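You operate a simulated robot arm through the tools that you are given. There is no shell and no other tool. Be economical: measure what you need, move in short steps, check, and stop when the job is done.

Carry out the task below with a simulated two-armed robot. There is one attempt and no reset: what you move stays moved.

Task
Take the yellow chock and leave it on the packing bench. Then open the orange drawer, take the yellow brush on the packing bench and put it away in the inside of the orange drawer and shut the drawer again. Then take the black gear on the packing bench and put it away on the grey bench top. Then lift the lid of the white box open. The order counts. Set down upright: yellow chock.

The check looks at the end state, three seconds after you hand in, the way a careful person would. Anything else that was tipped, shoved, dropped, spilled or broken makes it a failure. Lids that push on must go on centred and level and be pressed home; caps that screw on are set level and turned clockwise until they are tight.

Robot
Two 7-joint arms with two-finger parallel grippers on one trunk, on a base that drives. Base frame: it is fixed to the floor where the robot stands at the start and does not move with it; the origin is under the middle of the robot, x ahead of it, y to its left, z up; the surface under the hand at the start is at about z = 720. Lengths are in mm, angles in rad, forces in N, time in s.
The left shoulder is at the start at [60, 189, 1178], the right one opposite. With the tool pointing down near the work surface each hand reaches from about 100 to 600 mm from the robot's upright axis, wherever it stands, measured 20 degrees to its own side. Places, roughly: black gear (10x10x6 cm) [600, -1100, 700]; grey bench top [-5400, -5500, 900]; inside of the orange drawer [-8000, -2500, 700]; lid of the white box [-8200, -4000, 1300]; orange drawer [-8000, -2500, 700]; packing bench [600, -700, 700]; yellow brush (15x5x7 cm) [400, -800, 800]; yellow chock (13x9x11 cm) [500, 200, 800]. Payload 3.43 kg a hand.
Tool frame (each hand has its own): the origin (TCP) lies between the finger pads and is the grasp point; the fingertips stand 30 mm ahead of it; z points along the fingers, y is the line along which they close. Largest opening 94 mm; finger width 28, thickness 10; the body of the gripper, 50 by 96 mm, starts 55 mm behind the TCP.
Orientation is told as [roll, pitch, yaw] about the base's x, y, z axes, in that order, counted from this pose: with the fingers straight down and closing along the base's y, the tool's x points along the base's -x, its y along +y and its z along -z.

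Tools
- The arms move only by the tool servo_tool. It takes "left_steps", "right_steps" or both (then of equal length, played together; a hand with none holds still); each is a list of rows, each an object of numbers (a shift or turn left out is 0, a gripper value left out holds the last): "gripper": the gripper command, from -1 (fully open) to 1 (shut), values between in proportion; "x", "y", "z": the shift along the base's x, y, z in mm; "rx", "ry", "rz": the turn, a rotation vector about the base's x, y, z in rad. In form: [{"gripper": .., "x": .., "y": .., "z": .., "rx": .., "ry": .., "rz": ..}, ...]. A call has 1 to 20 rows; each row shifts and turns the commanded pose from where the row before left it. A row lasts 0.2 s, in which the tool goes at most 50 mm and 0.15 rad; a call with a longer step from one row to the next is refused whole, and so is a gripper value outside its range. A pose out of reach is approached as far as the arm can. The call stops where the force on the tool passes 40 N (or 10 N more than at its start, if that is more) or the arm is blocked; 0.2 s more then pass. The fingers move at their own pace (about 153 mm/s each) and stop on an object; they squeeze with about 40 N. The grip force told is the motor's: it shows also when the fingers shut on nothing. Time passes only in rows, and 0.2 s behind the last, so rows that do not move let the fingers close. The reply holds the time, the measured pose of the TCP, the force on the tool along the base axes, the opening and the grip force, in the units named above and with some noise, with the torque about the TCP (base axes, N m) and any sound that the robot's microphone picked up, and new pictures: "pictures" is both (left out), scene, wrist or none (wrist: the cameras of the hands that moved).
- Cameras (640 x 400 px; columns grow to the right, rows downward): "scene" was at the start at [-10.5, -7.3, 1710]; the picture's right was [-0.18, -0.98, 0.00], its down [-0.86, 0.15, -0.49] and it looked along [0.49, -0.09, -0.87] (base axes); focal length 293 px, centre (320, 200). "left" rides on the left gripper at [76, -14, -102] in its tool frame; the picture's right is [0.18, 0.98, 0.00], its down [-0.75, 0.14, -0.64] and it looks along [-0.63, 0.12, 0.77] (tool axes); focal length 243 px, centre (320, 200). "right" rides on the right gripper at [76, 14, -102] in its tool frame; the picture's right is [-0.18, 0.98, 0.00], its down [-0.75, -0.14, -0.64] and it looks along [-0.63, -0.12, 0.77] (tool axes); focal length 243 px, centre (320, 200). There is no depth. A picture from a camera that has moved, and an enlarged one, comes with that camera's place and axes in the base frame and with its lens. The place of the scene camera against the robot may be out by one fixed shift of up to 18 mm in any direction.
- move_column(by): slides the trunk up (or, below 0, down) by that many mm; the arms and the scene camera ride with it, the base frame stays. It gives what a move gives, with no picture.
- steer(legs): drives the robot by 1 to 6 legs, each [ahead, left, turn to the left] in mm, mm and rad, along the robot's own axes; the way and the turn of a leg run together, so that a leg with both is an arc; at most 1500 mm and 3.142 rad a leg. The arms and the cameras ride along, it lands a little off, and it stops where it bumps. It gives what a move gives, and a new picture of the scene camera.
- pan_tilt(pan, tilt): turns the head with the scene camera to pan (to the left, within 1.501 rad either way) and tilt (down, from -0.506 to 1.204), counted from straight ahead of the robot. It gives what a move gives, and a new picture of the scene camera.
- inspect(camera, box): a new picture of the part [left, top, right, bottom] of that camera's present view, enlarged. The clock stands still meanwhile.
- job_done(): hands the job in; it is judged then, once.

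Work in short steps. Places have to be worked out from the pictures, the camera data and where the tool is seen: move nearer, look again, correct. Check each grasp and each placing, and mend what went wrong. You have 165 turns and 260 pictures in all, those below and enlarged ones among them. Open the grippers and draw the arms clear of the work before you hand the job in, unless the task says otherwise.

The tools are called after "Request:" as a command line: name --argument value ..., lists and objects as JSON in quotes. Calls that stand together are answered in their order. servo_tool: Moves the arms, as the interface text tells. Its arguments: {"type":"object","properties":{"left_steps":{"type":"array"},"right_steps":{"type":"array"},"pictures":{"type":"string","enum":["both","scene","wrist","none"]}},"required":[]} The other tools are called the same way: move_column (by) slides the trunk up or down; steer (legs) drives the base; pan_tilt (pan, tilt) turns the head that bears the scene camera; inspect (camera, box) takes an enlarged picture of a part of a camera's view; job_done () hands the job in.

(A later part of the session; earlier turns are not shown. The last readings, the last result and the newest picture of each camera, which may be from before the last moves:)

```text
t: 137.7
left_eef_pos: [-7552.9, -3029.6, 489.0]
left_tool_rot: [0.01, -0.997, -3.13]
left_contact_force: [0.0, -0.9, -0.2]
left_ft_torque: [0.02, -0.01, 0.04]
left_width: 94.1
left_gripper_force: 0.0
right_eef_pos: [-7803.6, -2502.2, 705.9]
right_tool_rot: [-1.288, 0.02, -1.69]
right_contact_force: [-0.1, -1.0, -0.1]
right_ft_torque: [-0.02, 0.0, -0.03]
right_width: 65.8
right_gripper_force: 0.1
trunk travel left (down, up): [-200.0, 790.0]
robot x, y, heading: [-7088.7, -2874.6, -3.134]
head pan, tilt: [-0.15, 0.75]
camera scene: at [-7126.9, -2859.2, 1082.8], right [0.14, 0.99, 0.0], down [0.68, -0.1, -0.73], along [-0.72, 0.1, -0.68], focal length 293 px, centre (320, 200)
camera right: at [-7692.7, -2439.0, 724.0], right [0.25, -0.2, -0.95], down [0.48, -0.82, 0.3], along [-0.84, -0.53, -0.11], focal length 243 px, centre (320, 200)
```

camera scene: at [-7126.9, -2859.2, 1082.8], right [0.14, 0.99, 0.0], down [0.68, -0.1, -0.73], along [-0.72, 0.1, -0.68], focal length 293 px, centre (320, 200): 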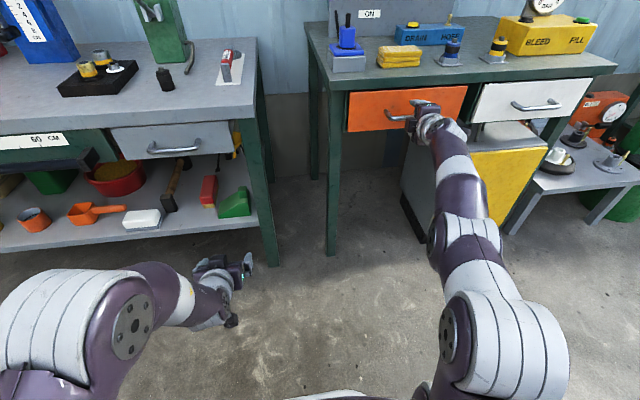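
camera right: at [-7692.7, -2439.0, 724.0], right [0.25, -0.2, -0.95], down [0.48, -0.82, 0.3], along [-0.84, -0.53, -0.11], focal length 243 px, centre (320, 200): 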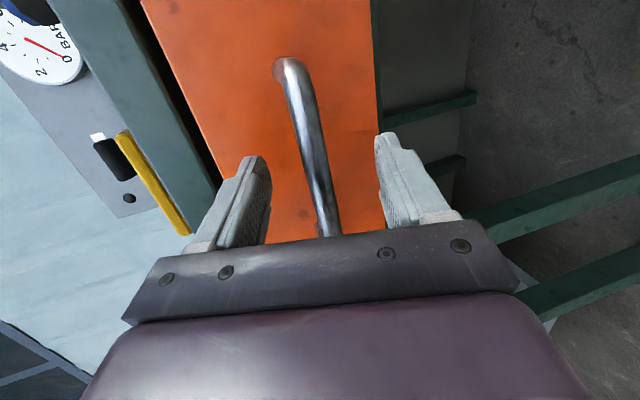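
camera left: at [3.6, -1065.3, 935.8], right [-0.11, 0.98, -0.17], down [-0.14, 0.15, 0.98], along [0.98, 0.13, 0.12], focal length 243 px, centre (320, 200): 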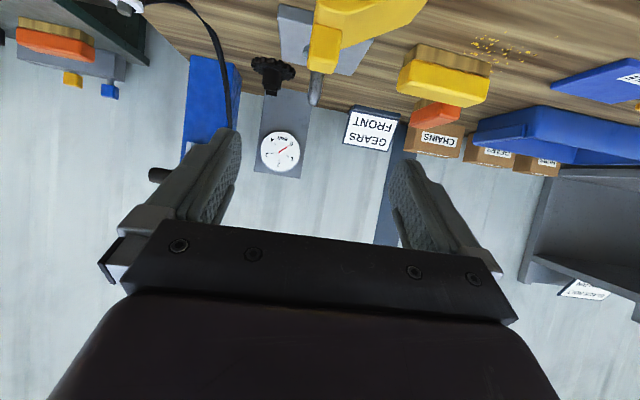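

The bar lies between the pads. Close on it.

Request:
servo_tool --right_steps '[{"gripper": 0.5}, {"gripper": 1}, {"gripper": 1}, {"gripper": 1}]' --pictures "wrist"

```text
t: 138.7
left_eef_pos: [-7550.8, -3029.4, 491.1]
left_tool_rot: [0.01, -0.997, -3.13]
left_contact_force: [-0.4, 0.7, 0.1]
left_ft_torque: [-0.01, 0.0, 0.0]
left_width: 93.8
left_gripper_force: 0.2
right_eef_pos: [-7802.8, -2501.3, 708.6]
right_tool_rot: [-1.288, 0.022, -1.689]
right_contact_force: [13.5, -1.1, -1.1]
right_ft_torque: [1.13, -0.05, 0.64]
right_width: 13.9
right_gripper_force: 44.9
trunk travel left (down, up): [-200.0, 790.0]
robot x, y, heading: [-7089.4, -2874.9, -3.134]
head pan, tilt: [-0.15, 0.75]
camera right: at [-7691.5, -2438.9, 724.7], right [0.25, -0.19, -0.95], down [0.48, -0.82, 0.3], along [-0.84, -0.53, -0.11], focal length 243 px, centre (320, 200)
```

right: 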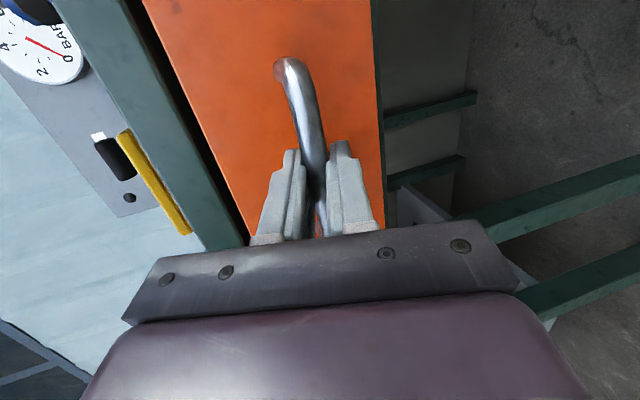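

Firm grip. Pull toward +x with the arm.

Request:
servo_tool --right_steps '[{"x": 10}, {"x": 15}, {"x": 20}, {"x": 20}, {"x": 20}, {"x": 20}]'

```text
t: 140.1
left_eef_pos: [-7551.4, -3030.1, 490.7]
left_tool_rot: [0.011, -0.997, -3.129]
left_contact_force: [0.5, -0.3, -0.6]
left_ft_torque: [0.02, 0.01, 0.01]
left_width: 93.9
left_gripper_force: 0.0
right_eef_pos: [-7696.9, -2501.6, 706.7]
right_tool_rot: [-1.291, 0.022, -1.688]
right_contact_force: [-1.6, 6.3, 9.2]
right_ft_torque: [1.41, 0.17, -0.36]
right_width: 13.8
right_gripper_force: 45.3
trunk travel left (down, up): [-200.0, 790.0]
robot x, y, heading: [-7088.5, -2877.0, -3.136]
head pan, tilt: [-0.15, 0.75]
camera scene: at [-7126.0, -2859.4, 1082.9], right [0.14, 0.99, 0.0], down [0.67, -0.1, -0.73], along [-0.72, 0.1, -0.68], focal length 293 px, centre (320, 200)
camera right: at [-7585.6, -2438.9, 724.6], right [0.25, -0.19, -0.95], down [0.48, -0.82, 0.3], along [-0.84, -0.53, -0.11], focal length 243 px, centre (320, 200)
```

scene: 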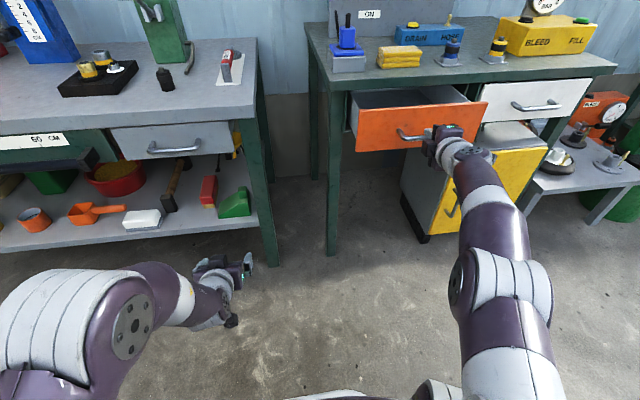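
right: 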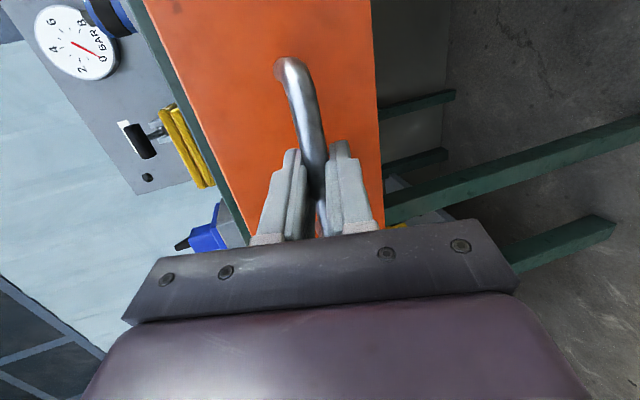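

Drawer opens. Continue pulling another ~120 mm with the arm.

Request:
servo_tool --right_steps '[{"x": 20}, {"x": 20}, {"x": 20}, {"x": 20}, {"x": 20}, {"x": 20}]'

```text
t: 141.2
left_eef_pos: [-7552.2, -3031.2, 489.8]
left_tool_rot: [0.009, -0.996, -3.129]
left_contact_force: [0.4, 0.0, 0.5]
left_ft_torque: [0.0, 0.0, -0.01]
left_width: 93.9
left_gripper_force: 0.0
right_eef_pos: [-7680.0, -2473.0, 706.2]
right_tool_rot: [-1.293, 0.024, -1.678]
right_contact_force: [-0.9, -7.5, 8.0]
right_ft_torque: [0.52, 0.2, 1.8]
right_width: 13.8
right_gripper_force: 44.9
right hand out of reach, approached as far as the arm can: row 1, 2, 3, 4, 5
trunk travel left (down, up): [-200.0, 790.0]
robot x, y, heading: [-7089.0, -2875.7, -3.13]
head pan, tilt: [-0.15, 0.75]
stopped in row 5 (right hand): the force on the tool passed its limit at 49 N (the readings are from after the stop); the commanded pose is now the measured one
camera scene: at [-7126.1, -2861.1, 1082.7], right [0.14, 0.99, 0.0], down [0.67, -0.09, -0.73], along [-0.72, 0.1, -0.68], focal length 293 px, centre (320, 200)
camera right: at [-7569.7, -2407.8, 724.6], right [0.25, -0.19, -0.95], down [0.49, -0.82, 0.29], along [-0.83, -0.54, -0.11], focal length 243 px, centre (320, 200)
```

scene: 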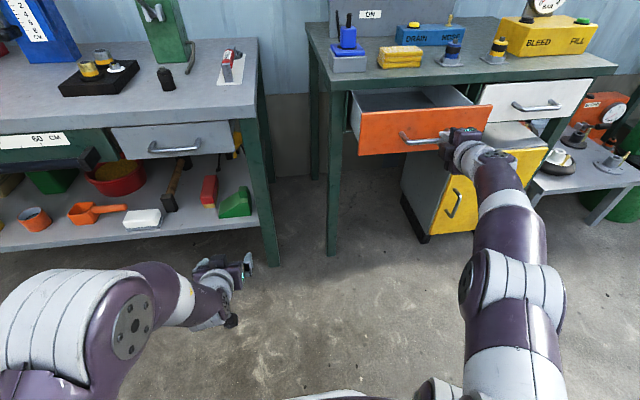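
right: 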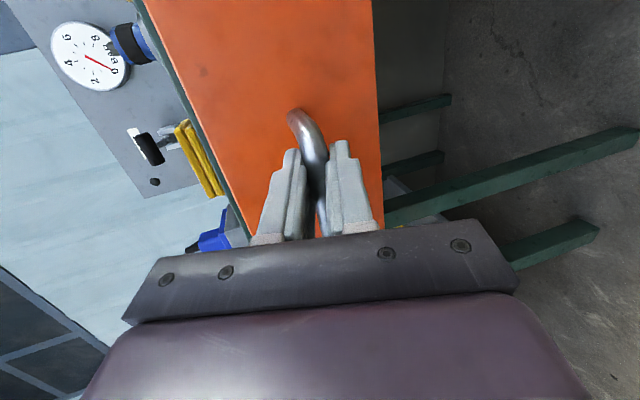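

The arm reached its fold limit (hand slid 30 mm along the bar). Pull the rest by driving the base back.

Request:
steer --legs '[[-120, 0, 0]]'

```text
t: 142.5
left_eef_pos: [-7430.7, -3031.5, 489.8]
left_tool_rot: [0.005, -0.997, -3.123]
left_contact_force: [0.4, -0.2, -0.6]
left_ft_torque: [-0.02, 0.01, 0.01]
left_width: 93.8
left_gripper_force: 0.0
right_eef_pos: [-7558.1, -2472.5, 706.6]
right_tool_rot: [-1.29, 0.026, -1.679]
right_contact_force: [-0.9, -23.3, 14.1]
right_ft_torque: [0.6, 0.46, 1.17]
right_width: 13.4
right_gripper_force: 45.1
trunk travel left (down, up): [-200.0, 790.0]
robot x, y, heading: [-6967.7, -2876.5, -3.134]
head pan, tilt: [-0.15, 0.75]
camera scene: at [-7004.1, -2861.8, 1083.0], right [0.14, 0.99, 0.0], down [0.67, -0.09, -0.73], along [-0.73, 0.1, -0.68], focal length 293 px, centre (320, 200)
```

scene: 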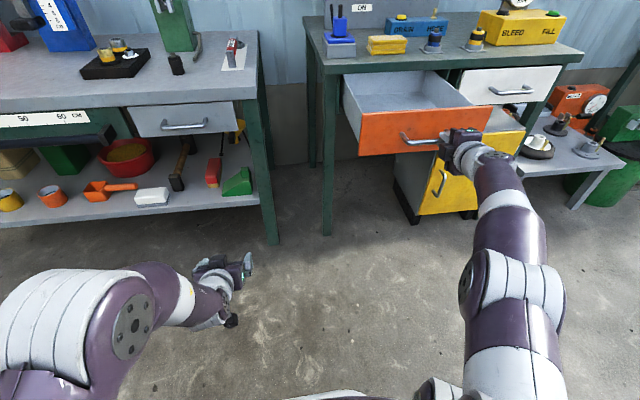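

Drawer is open ~245 mm, enough. Release and back off 80 mm.

Request:
servo_tool --right_steps '[{"gripper": 0.5}, {"gripper": -0.4}, {"gripper": -0.4}]' --pictures "none"

Request:
steer --legs '[[-80, 0, 0]]'

Request:
inspect --camera "scene" --box '[290, 40, 530, 190]'

```text
t: 143.3
left_eef_pos: [-7431.1, -3029.9, 490.0]
left_tool_rot: [0.012, -0.998, -3.128]
left_contact_force: [-0.4, 0.1, -0.5]
left_ft_torque: [-0.01, -0.01, 0.01]
left_width: 93.6
left_gripper_force: 0.0
right_eef_pos: [-7559.0, -2470.4, 706.5]
right_tool_rot: [-1.289, 0.021, -1.68]
right_contact_force: [1.6, 0.2, -0.6]
right_ft_torque: [-0.01, 0.0, 0.01]
right_width: 66.0
right_gripper_force: 0.2
trunk travel left (down, up): [-200.0, 790.0]
robot x, y, heading: [-6966.7, -2872.1, -3.131]
head pan, tilt: [-0.15, 0.75]
```

```text
t: 144.3
left_eef_pos: [-7352.9, -3029.1, 490.7]
left_tool_rot: [0.011, -0.998, -3.126]
left_contact_force: [0.4, -0.6, 0.3]
left_ft_torque: [-0.02, 0.01, 0.03]
left_width: 94.0
left_gripper_force: 0.2
right_eef_pos: [-7480.5, -2468.8, 704.4]
right_tool_rot: [-1.288, 0.02, -1.679]
right_contact_force: [0.3, 0.6, 0.0]
right_ft_torque: [-0.01, -0.02, 0.02]
right_width: 65.9
right_gripper_force: 0.0
trunk travel left (down, up): [-200.0, 790.0]
robot x, y, heading: [-6886.3, -2876.1, -3.128]
head pan, tilt: [-0.15, 0.75]
camera scene: at [-6927.3, -2857.4, 1082.8], right [0.14, 0.99, 0.0], down [0.68, -0.09, -0.73], along [-0.72, 0.1, -0.68], focal length 293 px, centre (320, 200)
```

scene: 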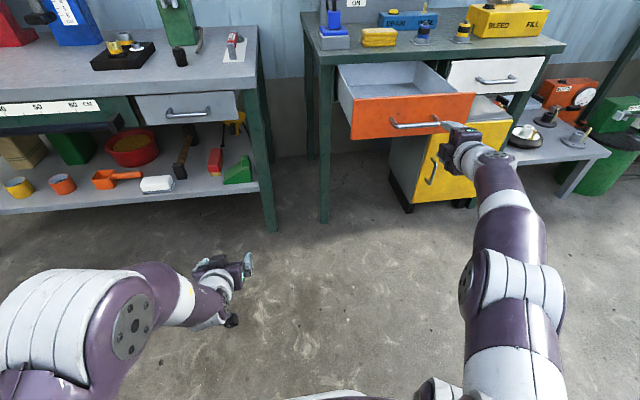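

```text
2.67 times, centred on (410, 115) of scene
camera zoom: at [-6927.3, -2857.4, 1082.8], right [0.14, 0.99, 0.0], down [0.68, -0.09, -0.73], along [-0.72, 0.1, -0.68], focal length 780 px, centre (80, 427)
```

zoom: 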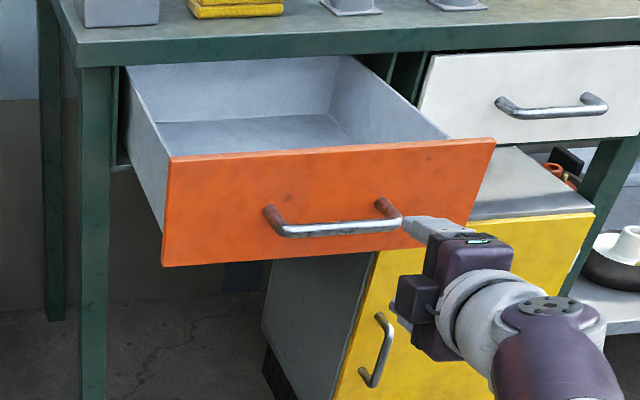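

Drawer is open. Raise the trunk so both hands are clear, and slide left back toward the corridor.

Request:
move_column --by 420

Request:
steer --legs '[[0, 810, 0], [0, 800, 0]]'

```text
refused: 420 is not a number from -400 to 400
```

```text
t: 152.6
left_eef_pos: [-7330.6, -4644.1, 489.9]
left_tool_rot: [0.009, -0.996, -3.139]
left_contact_force: [-0.1, -0.1, 0.3]
left_ft_torque: [0.0, 0.0, -0.02]
left_width: 94.1
left_gripper_force: 0.1
right_eef_pos: [-7452.4, -4083.6, 704.9]
right_tool_rot: [-1.29, 0.021, -1.691]
right_contact_force: [-0.4, 0.0, -0.6]
right_ft_torque: [0.03, 0.0, -0.01]
right_width: 65.8
right_gripper_force: 0.1
trunk travel left (down, up): [-200.0, 790.0]
robot x, y, heading: [-6863.4, -4494.9, 3.141]
head pan, tilt: [-0.15, 0.75]
camera scene: at [-6903.7, -4479.0, 1082.8], right [0.15, 0.99, 0.0], down [0.67, -0.1, -0.73], along [-0.72, 0.11, -0.68], focal length 293 px, centre (320, 200)
```

scene: 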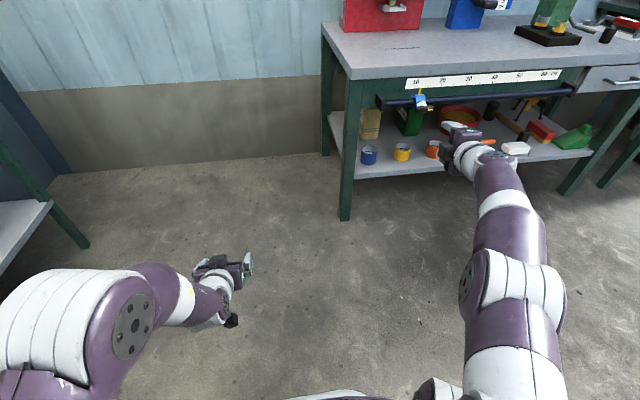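

No bump. Raise the trunk 400 and back down the corridor 2.8 m, then check.

Request:
move_column --by 400

Request:
steer --legs '[[-1400, 0, 0], [-1400, 0, 0]]'

```text
t: 156.4
left_eef_pos: [-7331.3, -4645.5, 889.3]
left_tool_rot: [0.009, -0.998, -3.139]
left_contact_force: [0.4, -0.4, -0.3]
left_ft_torque: [-0.01, 0.0, -0.02]
left_width: 94.1
left_gripper_force: 0.2
right_eef_pos: [-7451.6, -4083.7, 1104.3]
right_tool_rot: [-1.29, 0.021, -1.691]
right_contact_force: [-0.1, 0.4, 0.1]
right_ft_torque: [-0.03, -0.01, 0.01]
right_width: 66.0
right_gripper_force: 0.1
trunk travel left (down, up): [-600.0, 390.0]
robot x, y, heading: [-6867.2, -4494.7, 3.137]
head pan, tilt: [-0.15, 0.75]
```

```text
t: 170.1
left_eef_pos: [-4502.4, -4577.9, 889.9]
left_tool_rot: [0.012, -0.996, -3.07]
left_contact_force: [-0.4, -0.6, -0.4]
left_ft_torque: [-0.03, 0.0, 0.01]
left_width: 93.8
left_gripper_force: 0.0
right_eef_pos: [-4662.0, -4025.6, 1104.9]
right_tool_rot: [-1.288, 0.022, -1.621]
right_contact_force: [-0.4, 0.8, -0.1]
right_ft_torque: [-0.02, 0.01, -0.01]
right_width: 65.6
right_gripper_force: 0.0
trunk travel left (down, up): [-600.0, 390.0]
robot x, y, heading: [-4049.6, -4397.4, -3.072]
head pan, tilt: [-0.15, 0.75]
camera scene: at [-4087.1, -4380.6, 1482.8], right [0.08, 1.0, 0.0], down [0.68, -0.06, -0.73], along [-0.73, 0.06, -0.68], focal length 293 px, centre (320, 200)
```

scene: 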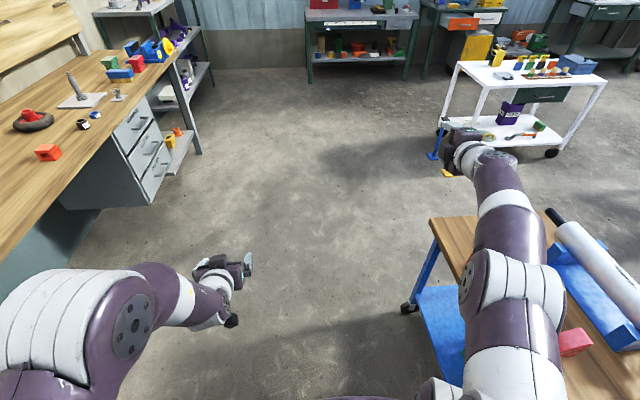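

Passing close to the blue cart; shift left 130 mm, fix the heading, continue back.

Request:
steer --legs '[[0, 130, -0.07], [-1400, 0, -0.02], [-1400, 0, -0.02]]'

```text
t: 184.3
left_eef_pos: [-1750.9, -4656.2, 890.3]
left_tool_rot: [0.011, -0.996, -3.135]
left_contact_force: [0.7, -0.3, -0.1]
left_ft_torque: [0.0, 0.01, -0.01]
left_width: 94.2
left_gripper_force: 0.0
right_eef_pos: [-1873.8, -4094.4, 1103.9]
right_tool_rot: [-1.29, 0.021, -1.685]
right_contact_force: [-0.3, 0.6, 0.5]
right_ft_torque: [-0.01, -0.02, 0.03]
right_width: 65.9
right_gripper_force: 0.0
trunk travel left (down, up): [-600.0, 390.0]
robot x, y, heading: [-1286.7, -4506.3, -3.137]
head pan, tilt: [-0.15, 0.75]
camera scene: at [-1324.1, -4486.2, 1482.8], right [0.14, 0.99, 0.0], down [0.67, -0.1, -0.73], along [-0.72, 0.11, -0.68], focal length 293 px, centre (320, 200)
```

scene: 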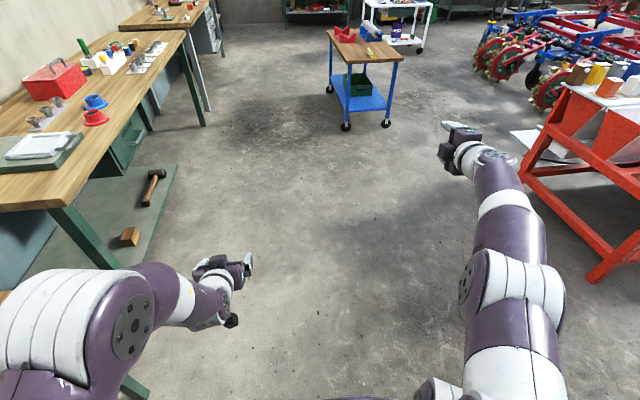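

Now reposition to open floor and turn around to face +x.

Request:
steer --legs '[[-300, -750, 0], [0, 0, 3.13]]'

Request:
servo_tool --left_steps '[{"x": -10, "ry": 0.14}, {"x": -10, "ry": 0.14}, {"x": -10, "ry": 0.14}, {"x": -10, "ry": 0.14}, {"x": -10, "ry": 0.14}, {"x": -10, "ry": 0.14}, {"ry": 0.14}]' --pictures "none"

```text
t: 196.0
left_eef_pos: [-527.0, -3605.9, 889.4]
left_tool_rot: [0.009, -0.997, 0.016]
left_contact_force: [-0.7, 0.2, 0.1]
left_ft_torque: [-0.02, 0.01, -0.02]
left_width: 93.6
left_gripper_force: 0.2
right_eef_pos: [-397.4, -4166.1, 1104.5]
right_tool_rot: [-1.291, 0.022, 1.464]
right_contact_force: [0.2, 0.5, 0.2]
right_ft_torque: [-0.02, -0.01, 0.0]
right_width: 65.6
right_gripper_force: 0.1
trunk travel left (down, up): [-600.0, 390.0]
robot x, y, heading: [-991.0, -3767.4, 0.014]
head pan, tilt: [-0.15, 0.75]
camera scene: at [-983.6, -3769.6, 1482.8], right [-0.14, -0.99, 0.0], down [-0.68, 0.09, -0.73], along [0.72, -0.1, -0.68], focal length 293 px, centre (320, 200)
```

scene: 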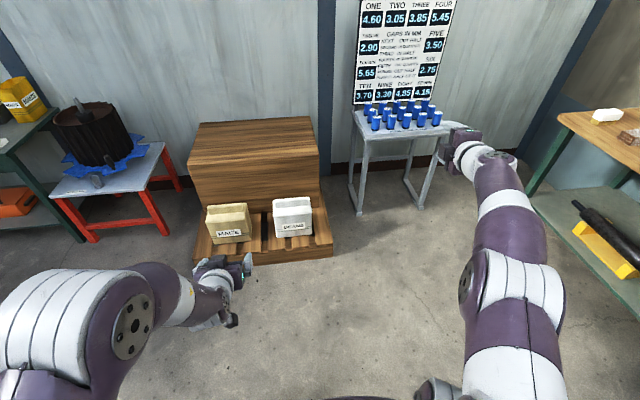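

```text
t: 197.6
left_eef_pos: [-566.4, -3596.3, 892.8]
left_tool_rot: [0.074, -0.21, 0.009]
left_contact_force: [-0.2, -1.3, 0.5]
left_ft_torque: [0.0, 0.01, -0.01]
left_width: 93.8
left_gripper_force: 0.1
left hand out of reach, approached as far as the arm can: row 5, 6
right_eef_pos: [-396.8, -4166.3, 1103.9]
right_tool_rot: [-1.291, 0.02, 1.465]
right_contact_force: [0.5, -0.7, 0.1]
right_ft_torque: [0.02, 0.0, 0.0]
right_width: 65.9
right_gripper_force: 0.1
trunk travel left (down, up): [-600.0, 390.0]
robot x, y, heading: [-988.4, -3764.2, 0.016]
head pan, tilt: [-0.15, 0.75]
```

Straighten the tool to vertical, lower it a little, then yaw 90°.

Request:
servo_tool --left_steps '[{"z": -30, "ry": 0.1, "rx": -0.03}, {"z": -30, "ry": 0.11, "rx": -0.04}, {"rz": 0.14}, {"rz": 0.14}, {"rz": 0.14}, {"rz": 0.14}, {"rz": 0.14}, {"rz": 0.14}, {"rz": 0.14}, {"rz": 0.14}, {"rz": 0.14}, {"rz": 0.14}, {"rz": 0.14}]' --pictures "none"

```text
t: 200.4
left_eef_pos: [-568.3, -3596.9, 835.3]
left_tool_rot: [0.008, -0.002, 1.559]
left_contact_force: [0.5, -0.5, -0.2]
left_ft_torque: [0.0, -0.02, -0.03]
left_width: 94.2
left_gripper_force: 0.1
right_eef_pos: [-399.0, -4166.1, 1103.6]
right_tool_rot: [-1.29, 0.021, 1.465]
right_contact_force: [-1.0, 0.2, -0.9]
right_ft_torque: [-0.03, -0.02, -0.01]
right_width: 65.6
right_gripper_force: 0.1
trunk travel left (down, up): [-600.0, 390.0]
robot x, y, heading: [-987.7, -3758.9, 0.007]
head pan, tilt: [-0.15, 0.75]
```

Yaw works well. Raise the trunk 60 and drive left to the bench at y≈−1007.

Request:
move_column --by 60

Request:
steer --legs '[[0, 1380, 0], [0, 1370, 0]]'

Request:
pan_tilt --pan 0.0 --tilt 0.6

```text
t: 201.4
left_eef_pos: [-567.4, -3597.7, 894.7]
left_tool_rot: [0.006, -0.004, 1.557]
left_contact_force: [0.0, -0.3, -0.2]
left_ft_torque: [-0.01, -0.02, 0.03]
left_width: 94.0
left_gripper_force: 0.1
right_eef_pos: [-398.9, -4167.0, 1164.8]
right_tool_rot: [-1.29, 0.022, 1.462]
right_contact_force: [0.3, -0.1, -0.4]
right_ft_torque: [0.01, 0.0, 0.0]
right_width: 66.0
right_gripper_force: 0.2
trunk travel left (down, up): [-660.0, 330.0]
robot x, y, heading: [-990.4, -3761.2, 0.01]
head pan, tilt: [-0.15, 0.75]
```

```text
t: 214.8
left_eef_pos: [-634.2, -816.7, 895.3]
left_tool_rot: [0.009, -0.001, 1.576]
left_contact_force: [0.2, 0.0, 0.0]
left_ft_torque: [0.0, 0.02, 0.0]
left_width: 94.0
left_gripper_force: 0.1
right_eef_pos: [-452.5, -1384.0, 1163.6]
right_tool_rot: [-1.289, 0.022, 1.485]
right_contact_force: [1.4, 0.0, -0.3]
right_ft_torque: [0.01, 0.01, 0.03]
right_width: 65.8
right_gripper_force: 0.0
trunk travel left (down, up): [-660.0, 330.0]
robot x, y, heading: [-1051.5, -991.1, 0.029]
head pan, tilt: [-0.15, 0.75]
camera scene: at [-1045.6, -997.9, 1542.8], right [-0.12, -0.99, 0.0], down [-0.68, 0.08, -0.73], along [0.73, -0.09, -0.68], focal length 293 px, centre (320, 200)
```

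scene: 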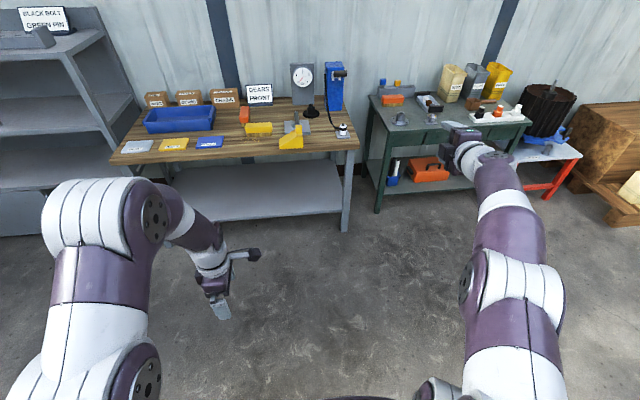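

```text
t: 215.5
left_eef_pos: [-633.2, -816.0, 895.7]
left_tool_rot: [0.005, -0.003, 1.577]
left_contact_force: [0.1, 0.0, -0.1]
left_ft_torque: [0.01, -0.02, -0.02]
left_width: 94.2
left_gripper_force: 0.0
right_eef_pos: [-452.6, -1384.4, 1164.1]
right_tool_rot: [-1.291, 0.02, 1.482]
right_contact_force: [-0.6, 0.3, 0.1]
right_ft_torque: [-0.01, -0.01, -0.02]
right_width: 65.9
right_gripper_force: 0.1
trunk travel left (down, up): [-660.0, 330.0]
robot x, y, heading: [-1051.8, -990.2, 0.034]
head pan, tilt: [0.0, 0.6]
camera scene: at [-1039.6, -985.6, 1555.6], right [0.03, -1.0, 0.0], down [-0.57, -0.02, -0.82], along [0.82, 0.03, -0.57], focal length 293 px, centre (320, 200)
```

scene: 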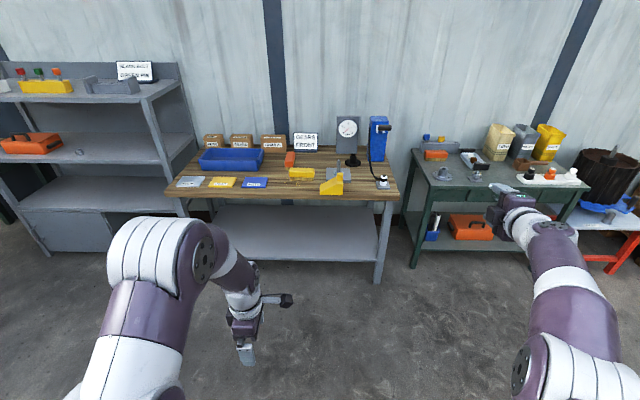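

Advance 870 with heading correction; the hand will hover before the brush.

Request:
steer --legs '[[870, 0, -0.03]]'

Request:
pan_tilt --pan 0.1 --tilt 0.85

Request:
inspect --camera "left" --box '[0, 0, 640, 400]'

```text
t: 220.2
left_eef_pos: [261.7, -807.0, 894.6]
left_tool_rot: [0.006, -0.002, 1.557]
left_contact_force: [0.0, -0.3, 0.4]
left_ft_torque: [0.01, 0.03, 0.0]
left_width: 94.0
left_gripper_force: 0.0
right_eef_pos: [433.8, -1375.2, 1163.2]
right_tool_rot: [-1.29, 0.022, 1.463]
right_contact_force: [0.7, 0.2, 0.7]
right_ft_torque: [0.02, 0.01, -0.01]
right_width: 65.7
right_gripper_force: 0.0
trunk travel left (down, up): [-660.0, 330.0]
robot x, y, heading: [-154.6, -970.2, 0.018]
head pan, tilt: [0.0, 0.6]
camera scene: at [-146.4, -966.1, 1555.7], right [0.01, -1.0, 0.0], down [-0.57, -0.01, -0.82], along [0.82, 0.01, -0.57], focal length 293 px, centre (320, 200)
```

scene: 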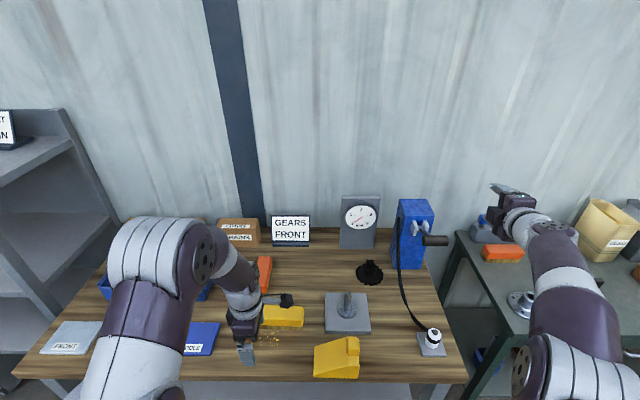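

```text
t: 221.0
left_eef_pos: [261.7, -805.1, 895.5]
left_tool_rot: [0.007, -0.002, 1.558]
left_contact_force: [0.0, -0.5, -0.9]
left_ft_torque: [0.01, 0.01, 0.01]
left_width: 93.8
left_gripper_force: 0.0
right_eef_pos: [432.0, -1375.0, 1164.7]
right_tool_rot: [-1.289, 0.021, 1.465]
right_contact_force: [0.1, -0.1, -0.5]
right_ft_torque: [-0.01, 0.01, -0.02]
right_width: 65.6
right_gripper_force: 0.0
trunk travel left (down, up): [-660.0, 330.0]
robot x, y, heading: [-161.4, -971.5, 0.008]
head pan, tilt: [0.099, 0.85]
camera scene: at [-157.5, -958.5, 1534.9], right [0.11, -0.99, 0.0], down [-0.75, -0.08, -0.66], along [0.66, 0.07, -0.75], focal length 293 px, centre (320, 200)
```

scene: 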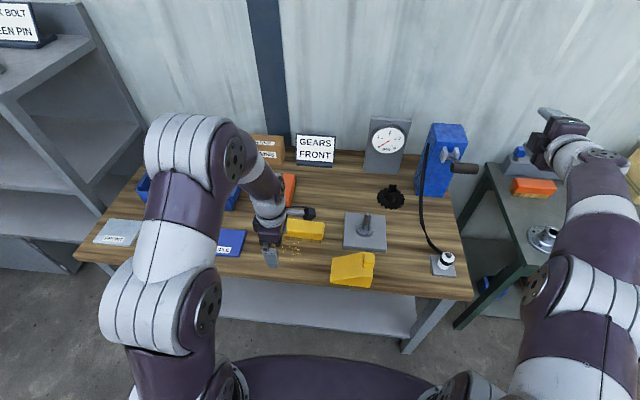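

```text
1.00 times, centred on (320, 200) of left (not enlarged: the box is as wide or as high as the picture)
camera zoom: at [275.0, -881.5, 997.6], right [-0.99, -0.17, 0.01], down [-0.13, 0.75, 0.64], along [-0.11, 0.63, -0.77], focal length 243 px, centre (320, 200)
```

zoom: 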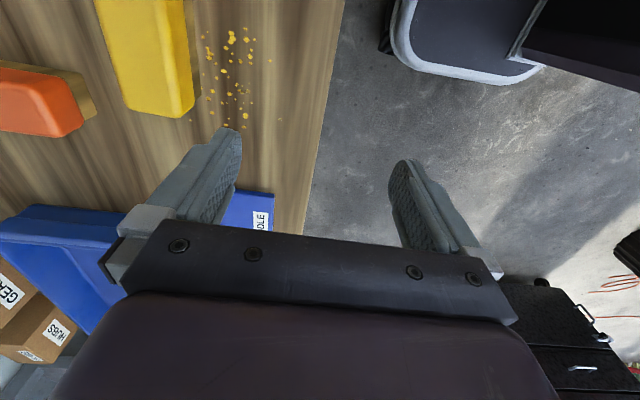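

Brush centre ≈(392,−852), lying along y. Move above it at the same height.

Request:
servo_tool --left_steps '[{"x": 25, "y": -9}, {"x": 26, "y": -9}, {"x": 26, "y": -9}, {"x": 26, "y": -9}, {"x": 26, "y": -9}, {}]'

```text
t: 222.4
left_eef_pos: [391.1, -847.6, 894.5]
left_tool_rot: [0.007, -0.003, 1.557]
left_contact_force: [0.0, 0.0, -0.4]
left_ft_torque: [-0.01, -0.01, 0.0]
left_width: 93.9
left_gripper_force: 0.1
right_eef_pos: [431.6, -1375.0, 1165.0]
right_tool_rot: [-1.291, 0.02, 1.464]
right_contact_force: [-0.9, 0.3, -0.4]
right_ft_torque: [0.03, -0.01, -0.01]
right_width: 65.6
right_gripper_force: 0.1
trunk travel left (down, up): [-660.0, 330.0]
robot x, y, heading: [-159.0, -970.7, 0.012]
head pan, tilt: [0.099, 0.85]
camera scene: at [-158.1, -958.4, 1534.8], right [0.11, -0.99, 0.0], down [-0.75, -0.08, -0.66], along [0.66, 0.07, -0.75], focal length 293 px, centre (320, 200)
camera left: at [403.4, -924.6, 997.0], right [-0.99, -0.17, 0.01], down [-0.13, 0.75, 0.64], along [-0.11, 0.63, -0.77], focal length 243 px, centre (320, 200)
```

scene: 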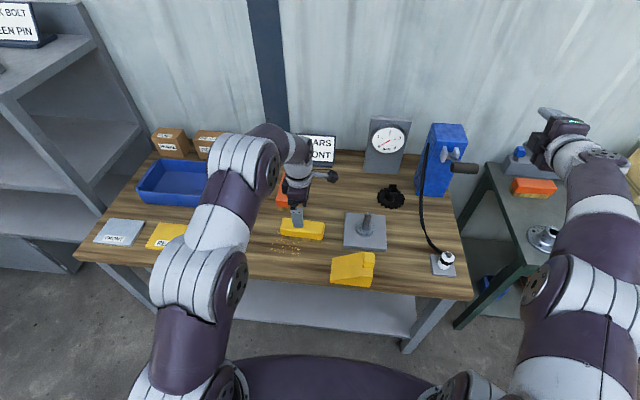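
left: 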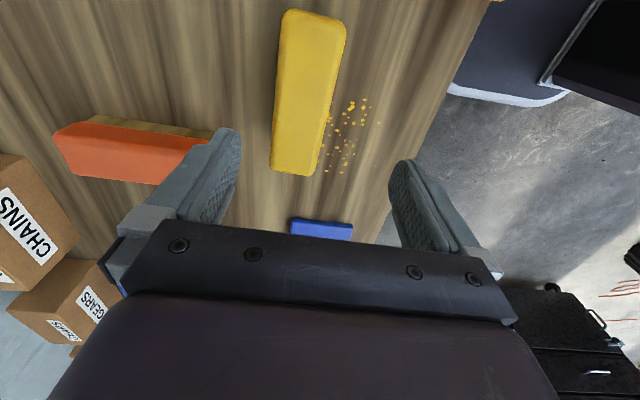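

Refined: brush centre (406,−849), aligned with y. Shift +15 in x and descend.

Request:
servo_tool --left_steps '[{"x": 15, "y": -1}, {"z": -30}, {"z": -30}, {"z": -30}, {"z": -25}, {"z": -15}, {}]' --pictures "wrist"

```text
t: 224.0
left_eef_pos: [407.3, -851.3, 762.1]
left_tool_rot: [0.008, -0.002, 1.556]
left_contact_force: [-0.6, -0.3, -0.3]
left_ft_torque: [0.03, 0.02, 0.02]
left_width: 94.1
left_gripper_force: 0.0
right_eef_pos: [432.4, -1375.3, 1165.2]
right_tool_rot: [-1.29, 0.022, 1.463]
right_contact_force: [-0.2, 0.1, -0.4]
right_ft_torque: [0.02, -0.03, -0.03]
right_width: 66.0
right_gripper_force: 0.1
trunk travel left (down, up): [-660.0, 330.0]
robot x, y, heading: [-161.4, -972.3, 0.009]
head pan, tilt: [0.099, 0.85]
camera left: at [420.2, -926.4, 864.3], right [-0.99, -0.17, 0.01], down [-0.13, 0.75, 0.64], along [-0.11, 0.63, -0.77], focal length 243 px, centre (320, 200)
```

left: 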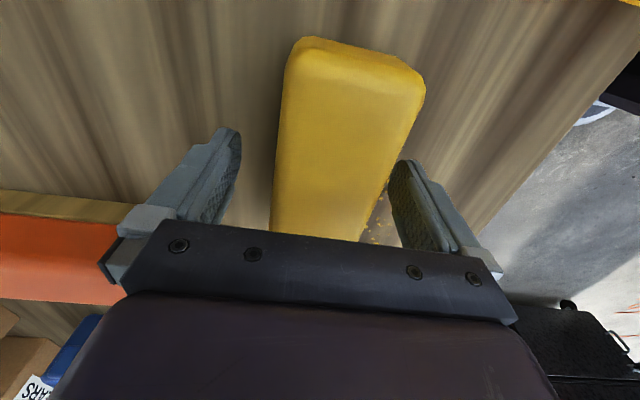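

Brush is straddled. Close and check.

Request:
servo_tool --left_steps '[{"z": -4, "x": -3}, {"gripper": 0.3}, {"gripper": 1}, {"gripper": 1}, {"gripper": 1}]' --pictures "none"

Request:
servo_tool --left_steps '[{"z": 15}, {"z": 30}, {"z": 40}, {"z": 40}, {"z": 20}]'

```text
t: 225.2
left_eef_pos: [404.9, -851.0, 759.3]
left_tool_rot: [0.007, -0.001, 1.558]
left_contact_force: [-0.3, 1.3, 2.4]
left_ft_torque: [0.02, -0.09, -0.13]
left_width: 53.9
left_gripper_force: 40.1
right_eef_pos: [432.3, -1374.6, 1163.9]
right_tool_rot: [-1.289, 0.022, 1.464]
right_contact_force: [0.0, -0.2, -1.6]
right_ft_torque: [0.01, 0.02, -0.01]
right_width: 65.9
right_gripper_force: 0.0
trunk travel left (down, up): [-660.0, 330.0]
robot x, y, heading: [-160.1, -970.0, 0.015]
head pan, tilt: [0.099, 0.85]
```

```text
t: 226.4
left_eef_pos: [401.1, -851.2, 905.5]
left_tool_rot: [0.008, -0.004, 1.556]
left_contact_force: [-0.4, 0.0, -1.0]
left_ft_torque: [0.0, -0.01, 0.0]
left_width: 54.0
left_gripper_force: 40.3
right_eef_pos: [431.8, -1376.1, 1164.2]
right_tool_rot: [-1.291, 0.021, 1.464]
right_contact_force: [-1.0, -0.4, 0.4]
right_ft_torque: [0.02, 0.01, -0.02]
right_width: 65.9
right_gripper_force: 0.1
trunk travel left (down, up): [-660.0, 330.0]
robot x, y, heading: [-161.9, -973.5, 0.012]
head pan, tilt: [0.099, 0.85]
camera scene: at [-157.2, -958.4, 1534.8], right [0.11, -0.99, 0.0], down [-0.75, -0.08, -0.66], along [0.66, 0.07, -0.75], focal length 293 px, centre (320, 200)
camera left: at [414.4, -927.0, 1007.4], right [-0.99, -0.17, 0.01], down [-0.13, 0.75, 0.64], along [-0.12, 0.63, -0.77], focal length 243 px, centre (320, 200)
```

scene: 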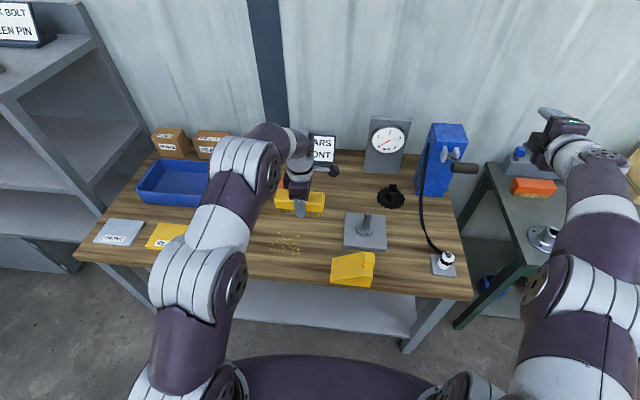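
left: 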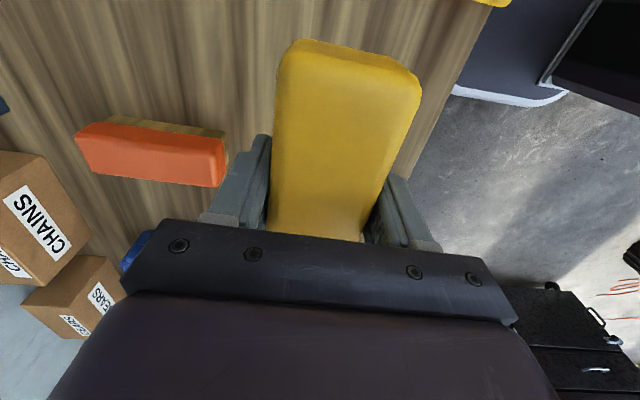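

Brush held. Return: back off, slide right, and turn around at the same open spot as before.

Request:
steer --legs '[[-830, 0, -0.01], [0, -1400, 0], [0, -1390, 0], [0, 0, 3.13]]'

```text
t: 252.0
left_eef_pos: [-1428.9, -4048.1, 905.7]
left_tool_rot: [0.008, -0.001, -1.461]
left_contact_force: [-0.9, -0.1, -1.2]
left_ft_torque: [0.01, -0.01, 0.0]
left_width: 53.8
left_gripper_force: 40.0
right_eef_pos: [-1524.1, -3531.3, 1164.1]
right_tool_rot: [-1.289, 0.022, -1.554]
right_contact_force: [-0.1, 0.2, 0.4]
right_ft_torque: [-0.03, 0.04, 0.0]
right_width: 66.0
right_gripper_force: 0.0
trunk travel left (down, up): [-660.0, 330.0]
robot x, y, heading: [-887.6, -3858.2, -3.006]
head pan, tilt: [0.099, 0.85]
camera scene: at [-919.6, -3865.9, 1534.8], right [-0.23, 0.97, 0.0], down [0.73, 0.18, -0.66], along [-0.64, -0.15, -0.75], focal length 293 px, centre (320, 200)
```

scene: 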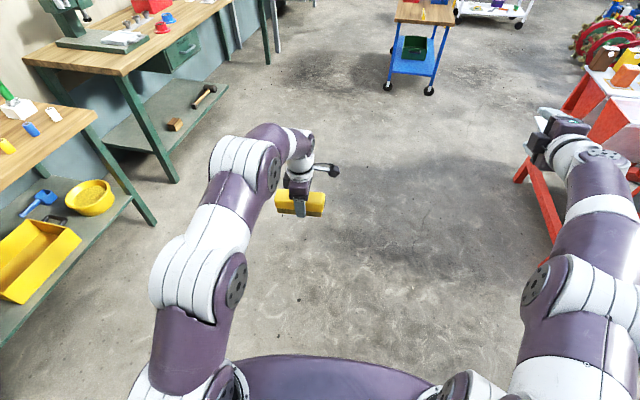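

Correct heading and drive down the corridor, first half.

Request:
steer --legs '[[0, 620, -0.136], [1450, 0, -0.02], [1450, 0, -0.02]]'

```text
t: 269.1
left_eef_pos: [-4315.9, -4517.3, 904.4]
left_tool_rot: [0.007, -0.001, -1.628]
left_contact_force: [0.2, 1.3, -1.5]
left_ft_torque: [0.01, -0.03, -0.01]
left_width: 53.5
left_gripper_force: 39.9
right_eef_pos: [-4322.9, -3992.3, 1163.4]
right_tool_rot: [-1.29, 0.021, -1.721]
right_contact_force: [-1.0, -0.4, 0.5]
right_ft_torque: [0.02, -0.01, 0.02]
right_width: 65.7
right_gripper_force: 0.1
trunk travel left (down, up): [-660.0, 330.0]
robot x, y, heading: [-3750.2, -4420.2, 3.108]
head pan, tilt: [0.099, 0.85]
camera scene: at [-3783.5, -4424.5, 1534.8], right [-0.07, 1.0, 0.0], down [0.75, 0.05, -0.66], along [-0.66, -0.05, -0.75], focal length 293 px, centre (320, 200)
```

scene: 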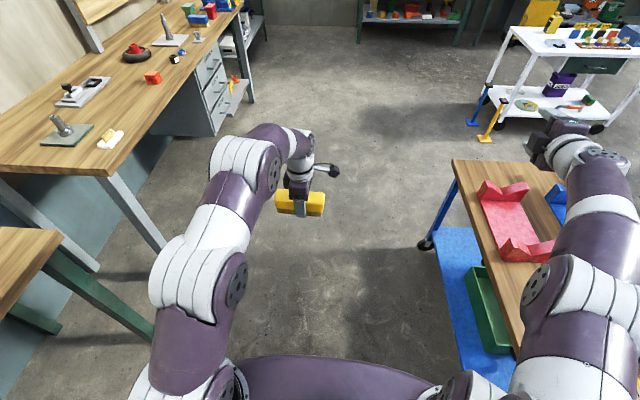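

Shift left 150 away from the blue cart, and continue.

Request:
steer --legs '[[0, 160, 0.03], [1450, 0, -0.02], [1450, 0, -0.02]]'

```text
t: 283.8
left_eef_pos: [-7170.4, -4571.2, 904.7]
left_tool_rot: [0.007, 0.0, -1.676]
left_contact_force: [0.1, 0.2, -1.0]
left_ft_torque: [0.04, -0.02, 0.02]
left_width: 53.8
left_gripper_force: 40.7
right_eef_pos: [-7155.2, -4045.2, 1161.7]
right_tool_rot: [-1.291, 0.022, -1.767]
right_contact_force: [1.4, -0.5, -0.6]
right_ft_torque: [-0.01, 0.0, -0.03]
right_width: 65.5
right_gripper_force: 0.0
trunk travel left (down, up): [-660.0, 330.0]
robot x, y, heading: [-6601.0, -4503.1, 3.069]
head pan, tilt: [0.099, 0.85]
camera scene: at [-6635.6, -4503.5, 1534.8], right [-0.02, 1.0, 0.0], down [0.75, 0.02, -0.66], along [-0.66, -0.01, -0.75], focal length 293 px, centre (320, 200)
```

scene: 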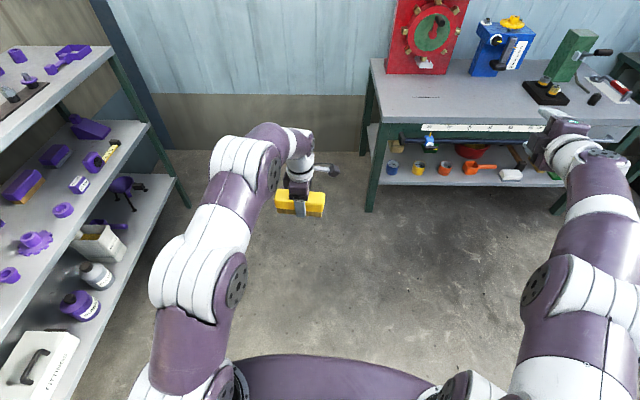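

Now move ahead to x≈−7000 and slide right to bring the left hand in front of the drawer.

Request:
steer --legs '[[400, 0, 0.07], [0, -1060, 0], [0, -1060, 0]]'

Request:
pan_tilt --pan 0.0 --tilt 0.9

```text
t: 296.4
left_eef_pos: [-7512.2, -2478.5, 904.6]
left_tool_rot: [0.007, -0.002, -1.614]
left_contact_force: [-0.2, 0.8, -2.2]
left_ft_torque: [-0.01, -0.02, 0.0]
left_width: 53.7
left_gripper_force: 39.8
right_eef_pos: [-7528.5, -1953.8, 1163.9]
right_tool_rot: [-1.29, 0.021, -1.705]
right_contact_force: [0.2, 0.2, 0.2]
right_ft_torque: [0.04, -0.01, -0.03]
right_width: 66.0
right_gripper_force: 0.0
trunk travel left (down, up): [-660.0, 330.0]
robot x, y, heading: [-6950.3, -2375.3, 3.128]
head pan, tilt: [0.099, 0.85]
camera scene: at [-6982.9, -2376.3, 1534.8], right [-0.08, 1.0, 0.0], down [0.75, 0.06, -0.66], along [-0.66, -0.06, -0.75], focal length 293 px, centre (320, 200)
```

scene: 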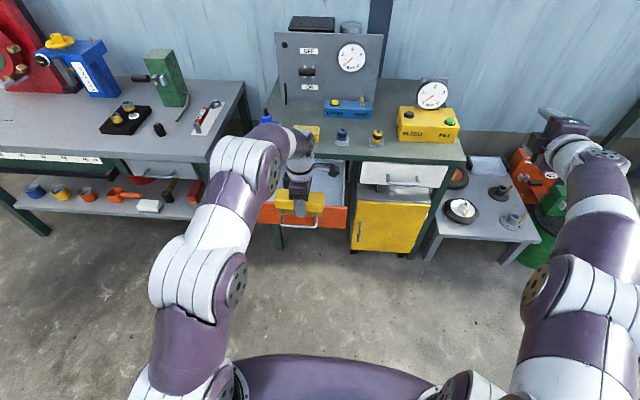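

```text
t: 297.0
left_eef_pos: [-7511.8, -2477.7, 904.4]
left_tool_rot: [0.006, -0.002, -1.612]
left_contact_force: [0.1, -0.2, -1.8]
left_ft_torque: [0.0, -0.02, -0.03]
left_width: 54.0
left_gripper_force: 40.4
right_eef_pos: [-7528.9, -1952.7, 1163.6]
right_tool_rot: [-1.29, 0.023, -1.704]
right_contact_force: [0.9, 0.2, -0.4]
right_ft_torque: [-0.02, 0.02, -0.03]
right_width: 65.8
right_gripper_force: 0.0
trunk travel left (down, up): [-660.0, 330.0]
robot x, y, heading: [-6949.7, -2371.6, 3.122]
head pan, tilt: [0.0, 0.901]
camera scene: at [-6980.5, -2368.8, 1530.9], right [0.01, 1.0, 0.0], down [0.78, -0.01, -0.62], along [-0.62, 0.01, -0.78], focal length 293 px, centre (320, 200)
```

scene: 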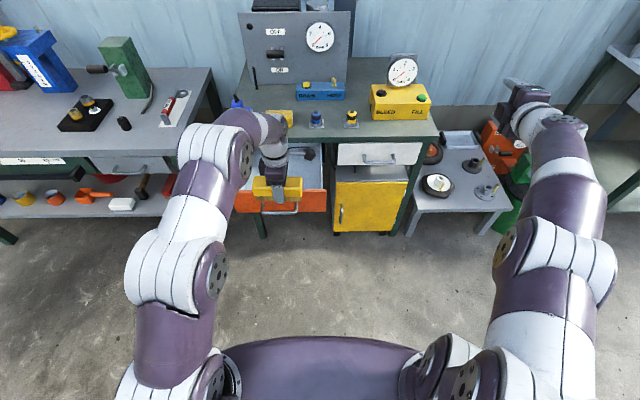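

Request:
inspect --camera "scene" --box '[220, 100, 380, 220]'

Request:
inspect --camera "left" --box '[0, 0, 640, 400]'

```text
3.33 times, centred on (300, 160) of scene
camera zoom: at [-6980.5, -2368.8, 1530.9], right [0.01, 1.0, 0.0], down [0.78, -0.01, -0.62], along [-0.62, 0.01, -0.78], focal length 975 px, centre (387, 333)
```

zoom: 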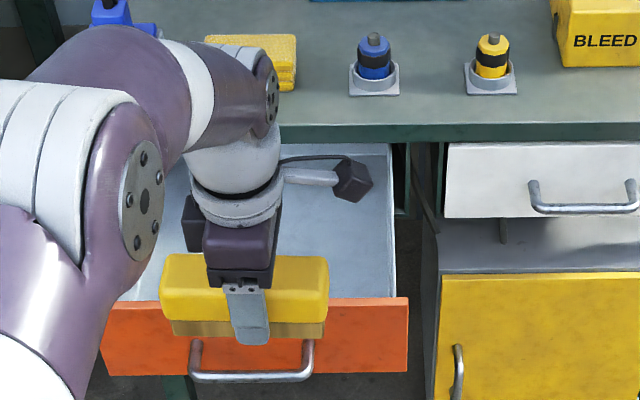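

```text
1.00 times, centred on (320, 200) of left (not enlarged: the box is as wide or as high as the picture)
camera zoom: at [-7525.5, -2400.8, 1007.1], right [0.99, 0.14, 0.01], down [0.1, -0.76, 0.64], along [0.1, -0.64, -0.77], focal length 243 px, centre (320, 200)
```

zoom: 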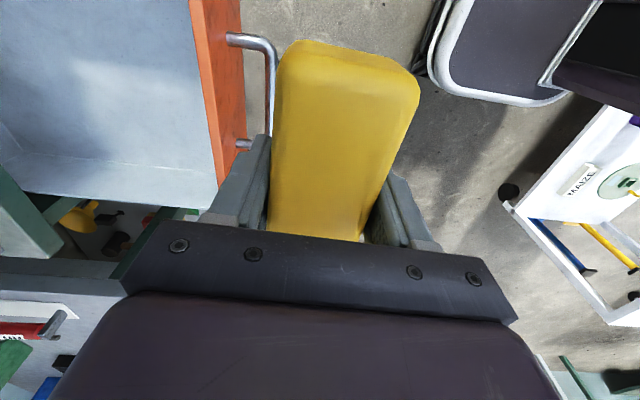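

Drawer interior spans x −7635…−7865, y −2625…−2355. Drive ahead 228 to bring the brush over it.

Request:
steer --legs '[[228, 0, 0.015]]'

Request:
servo_tool --left_steps '[{"y": -12}, {"z": -30}, {"z": -30}]'

```text
t: 298.8
left_eef_pos: [-7741.2, -2484.8, 904.9]
left_tool_rot: [0.007, -0.002, -1.595]
left_contact_force: [-0.4, -0.7, -2.0]
left_ft_torque: [-0.03, -0.02, 0.01]
left_width: 53.7
left_gripper_force: 40.1
right_eef_pos: [-7765.5, -1960.1, 1163.8]
right_tool_rot: [-1.288, 0.021, -1.689]
right_contact_force: [-0.3, 0.7, -0.7]
right_ft_torque: [-0.01, 0.01, 0.03]
right_width: 65.8
right_gripper_force: 0.0
trunk travel left (down, up): [-660.0, 330.0]
robot x, y, heading: [-7181.6, -2371.4, -3.143]
head pan, tilt: [0.0, 0.901]
camera scene: at [-7210.6, -2367.4, 1530.9], right [0.0, 1.0, 0.0], down [0.78, 0.0, -0.62], along [-0.62, 0.0, -0.78], focal length 293 px, centre (320, 200)
```

scene: 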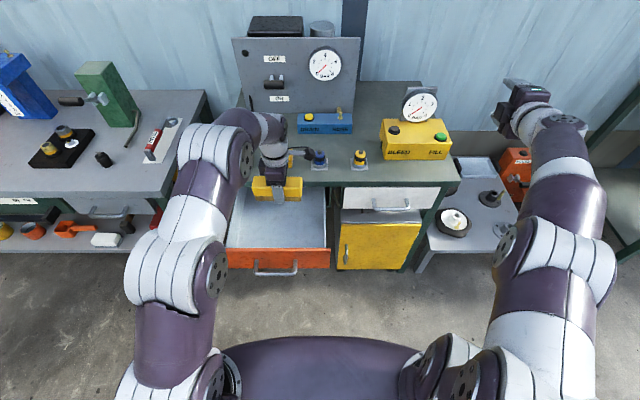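

```text
t: 299.6
left_eef_pos: [-7739.9, -2496.1, 845.6]
left_tool_rot: [0.006, -0.002, -1.598]
left_contact_force: [-0.2, 0.9, -0.8]
left_ft_torque: [0.02, -0.01, 0.03]
left_width: 53.8
left_gripper_force: 39.8
right_eef_pos: [-7765.2, -1959.9, 1164.8]
right_tool_rot: [-1.29, 0.021, -1.688]
right_contact_force: [0.1, 0.7, 0.6]
right_ft_torque: [0.02, 0.01, -0.01]
right_width: 65.8
right_gripper_force: 0.0
trunk travel left (down, up): [-660.0, 330.0]
robot x, y, heading: [-7177.1, -2370.0, -3.143]
head pan, tilt: [0.0, 0.901]
camera scene: at [-7210.0, -2367.6, 1530.9], right [0.0, 1.0, 0.0], down [0.78, 0.0, -0.62], along [-0.62, 0.0, -0.78], focal length 293 px, centre (320, 200)
camera left: at [-7753.7, -2419.2, 948.9], right [0.99, 0.16, 0.01], down [0.12, -0.76, 0.64], along [0.11, -0.63, -0.77], focal length 243 px, centre (320, 200)
```

scene: 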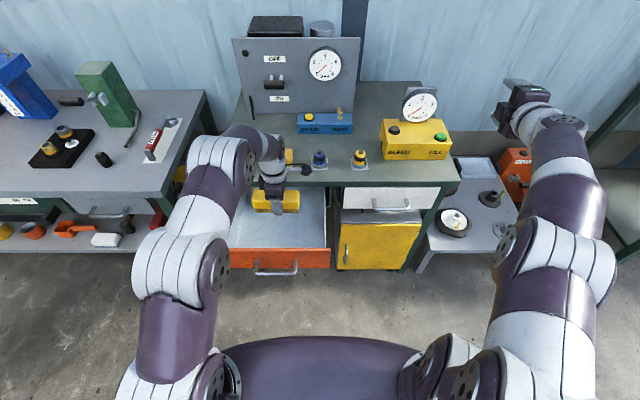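
left: 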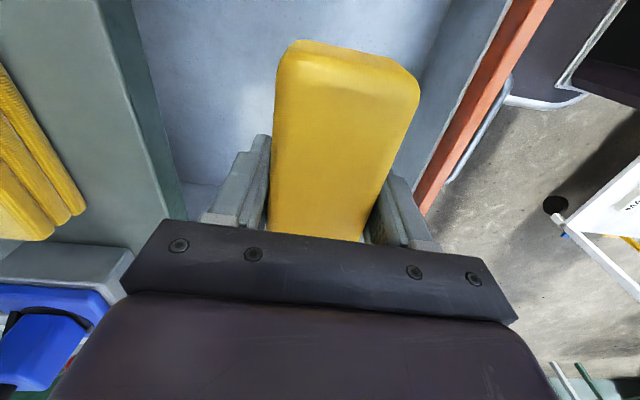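

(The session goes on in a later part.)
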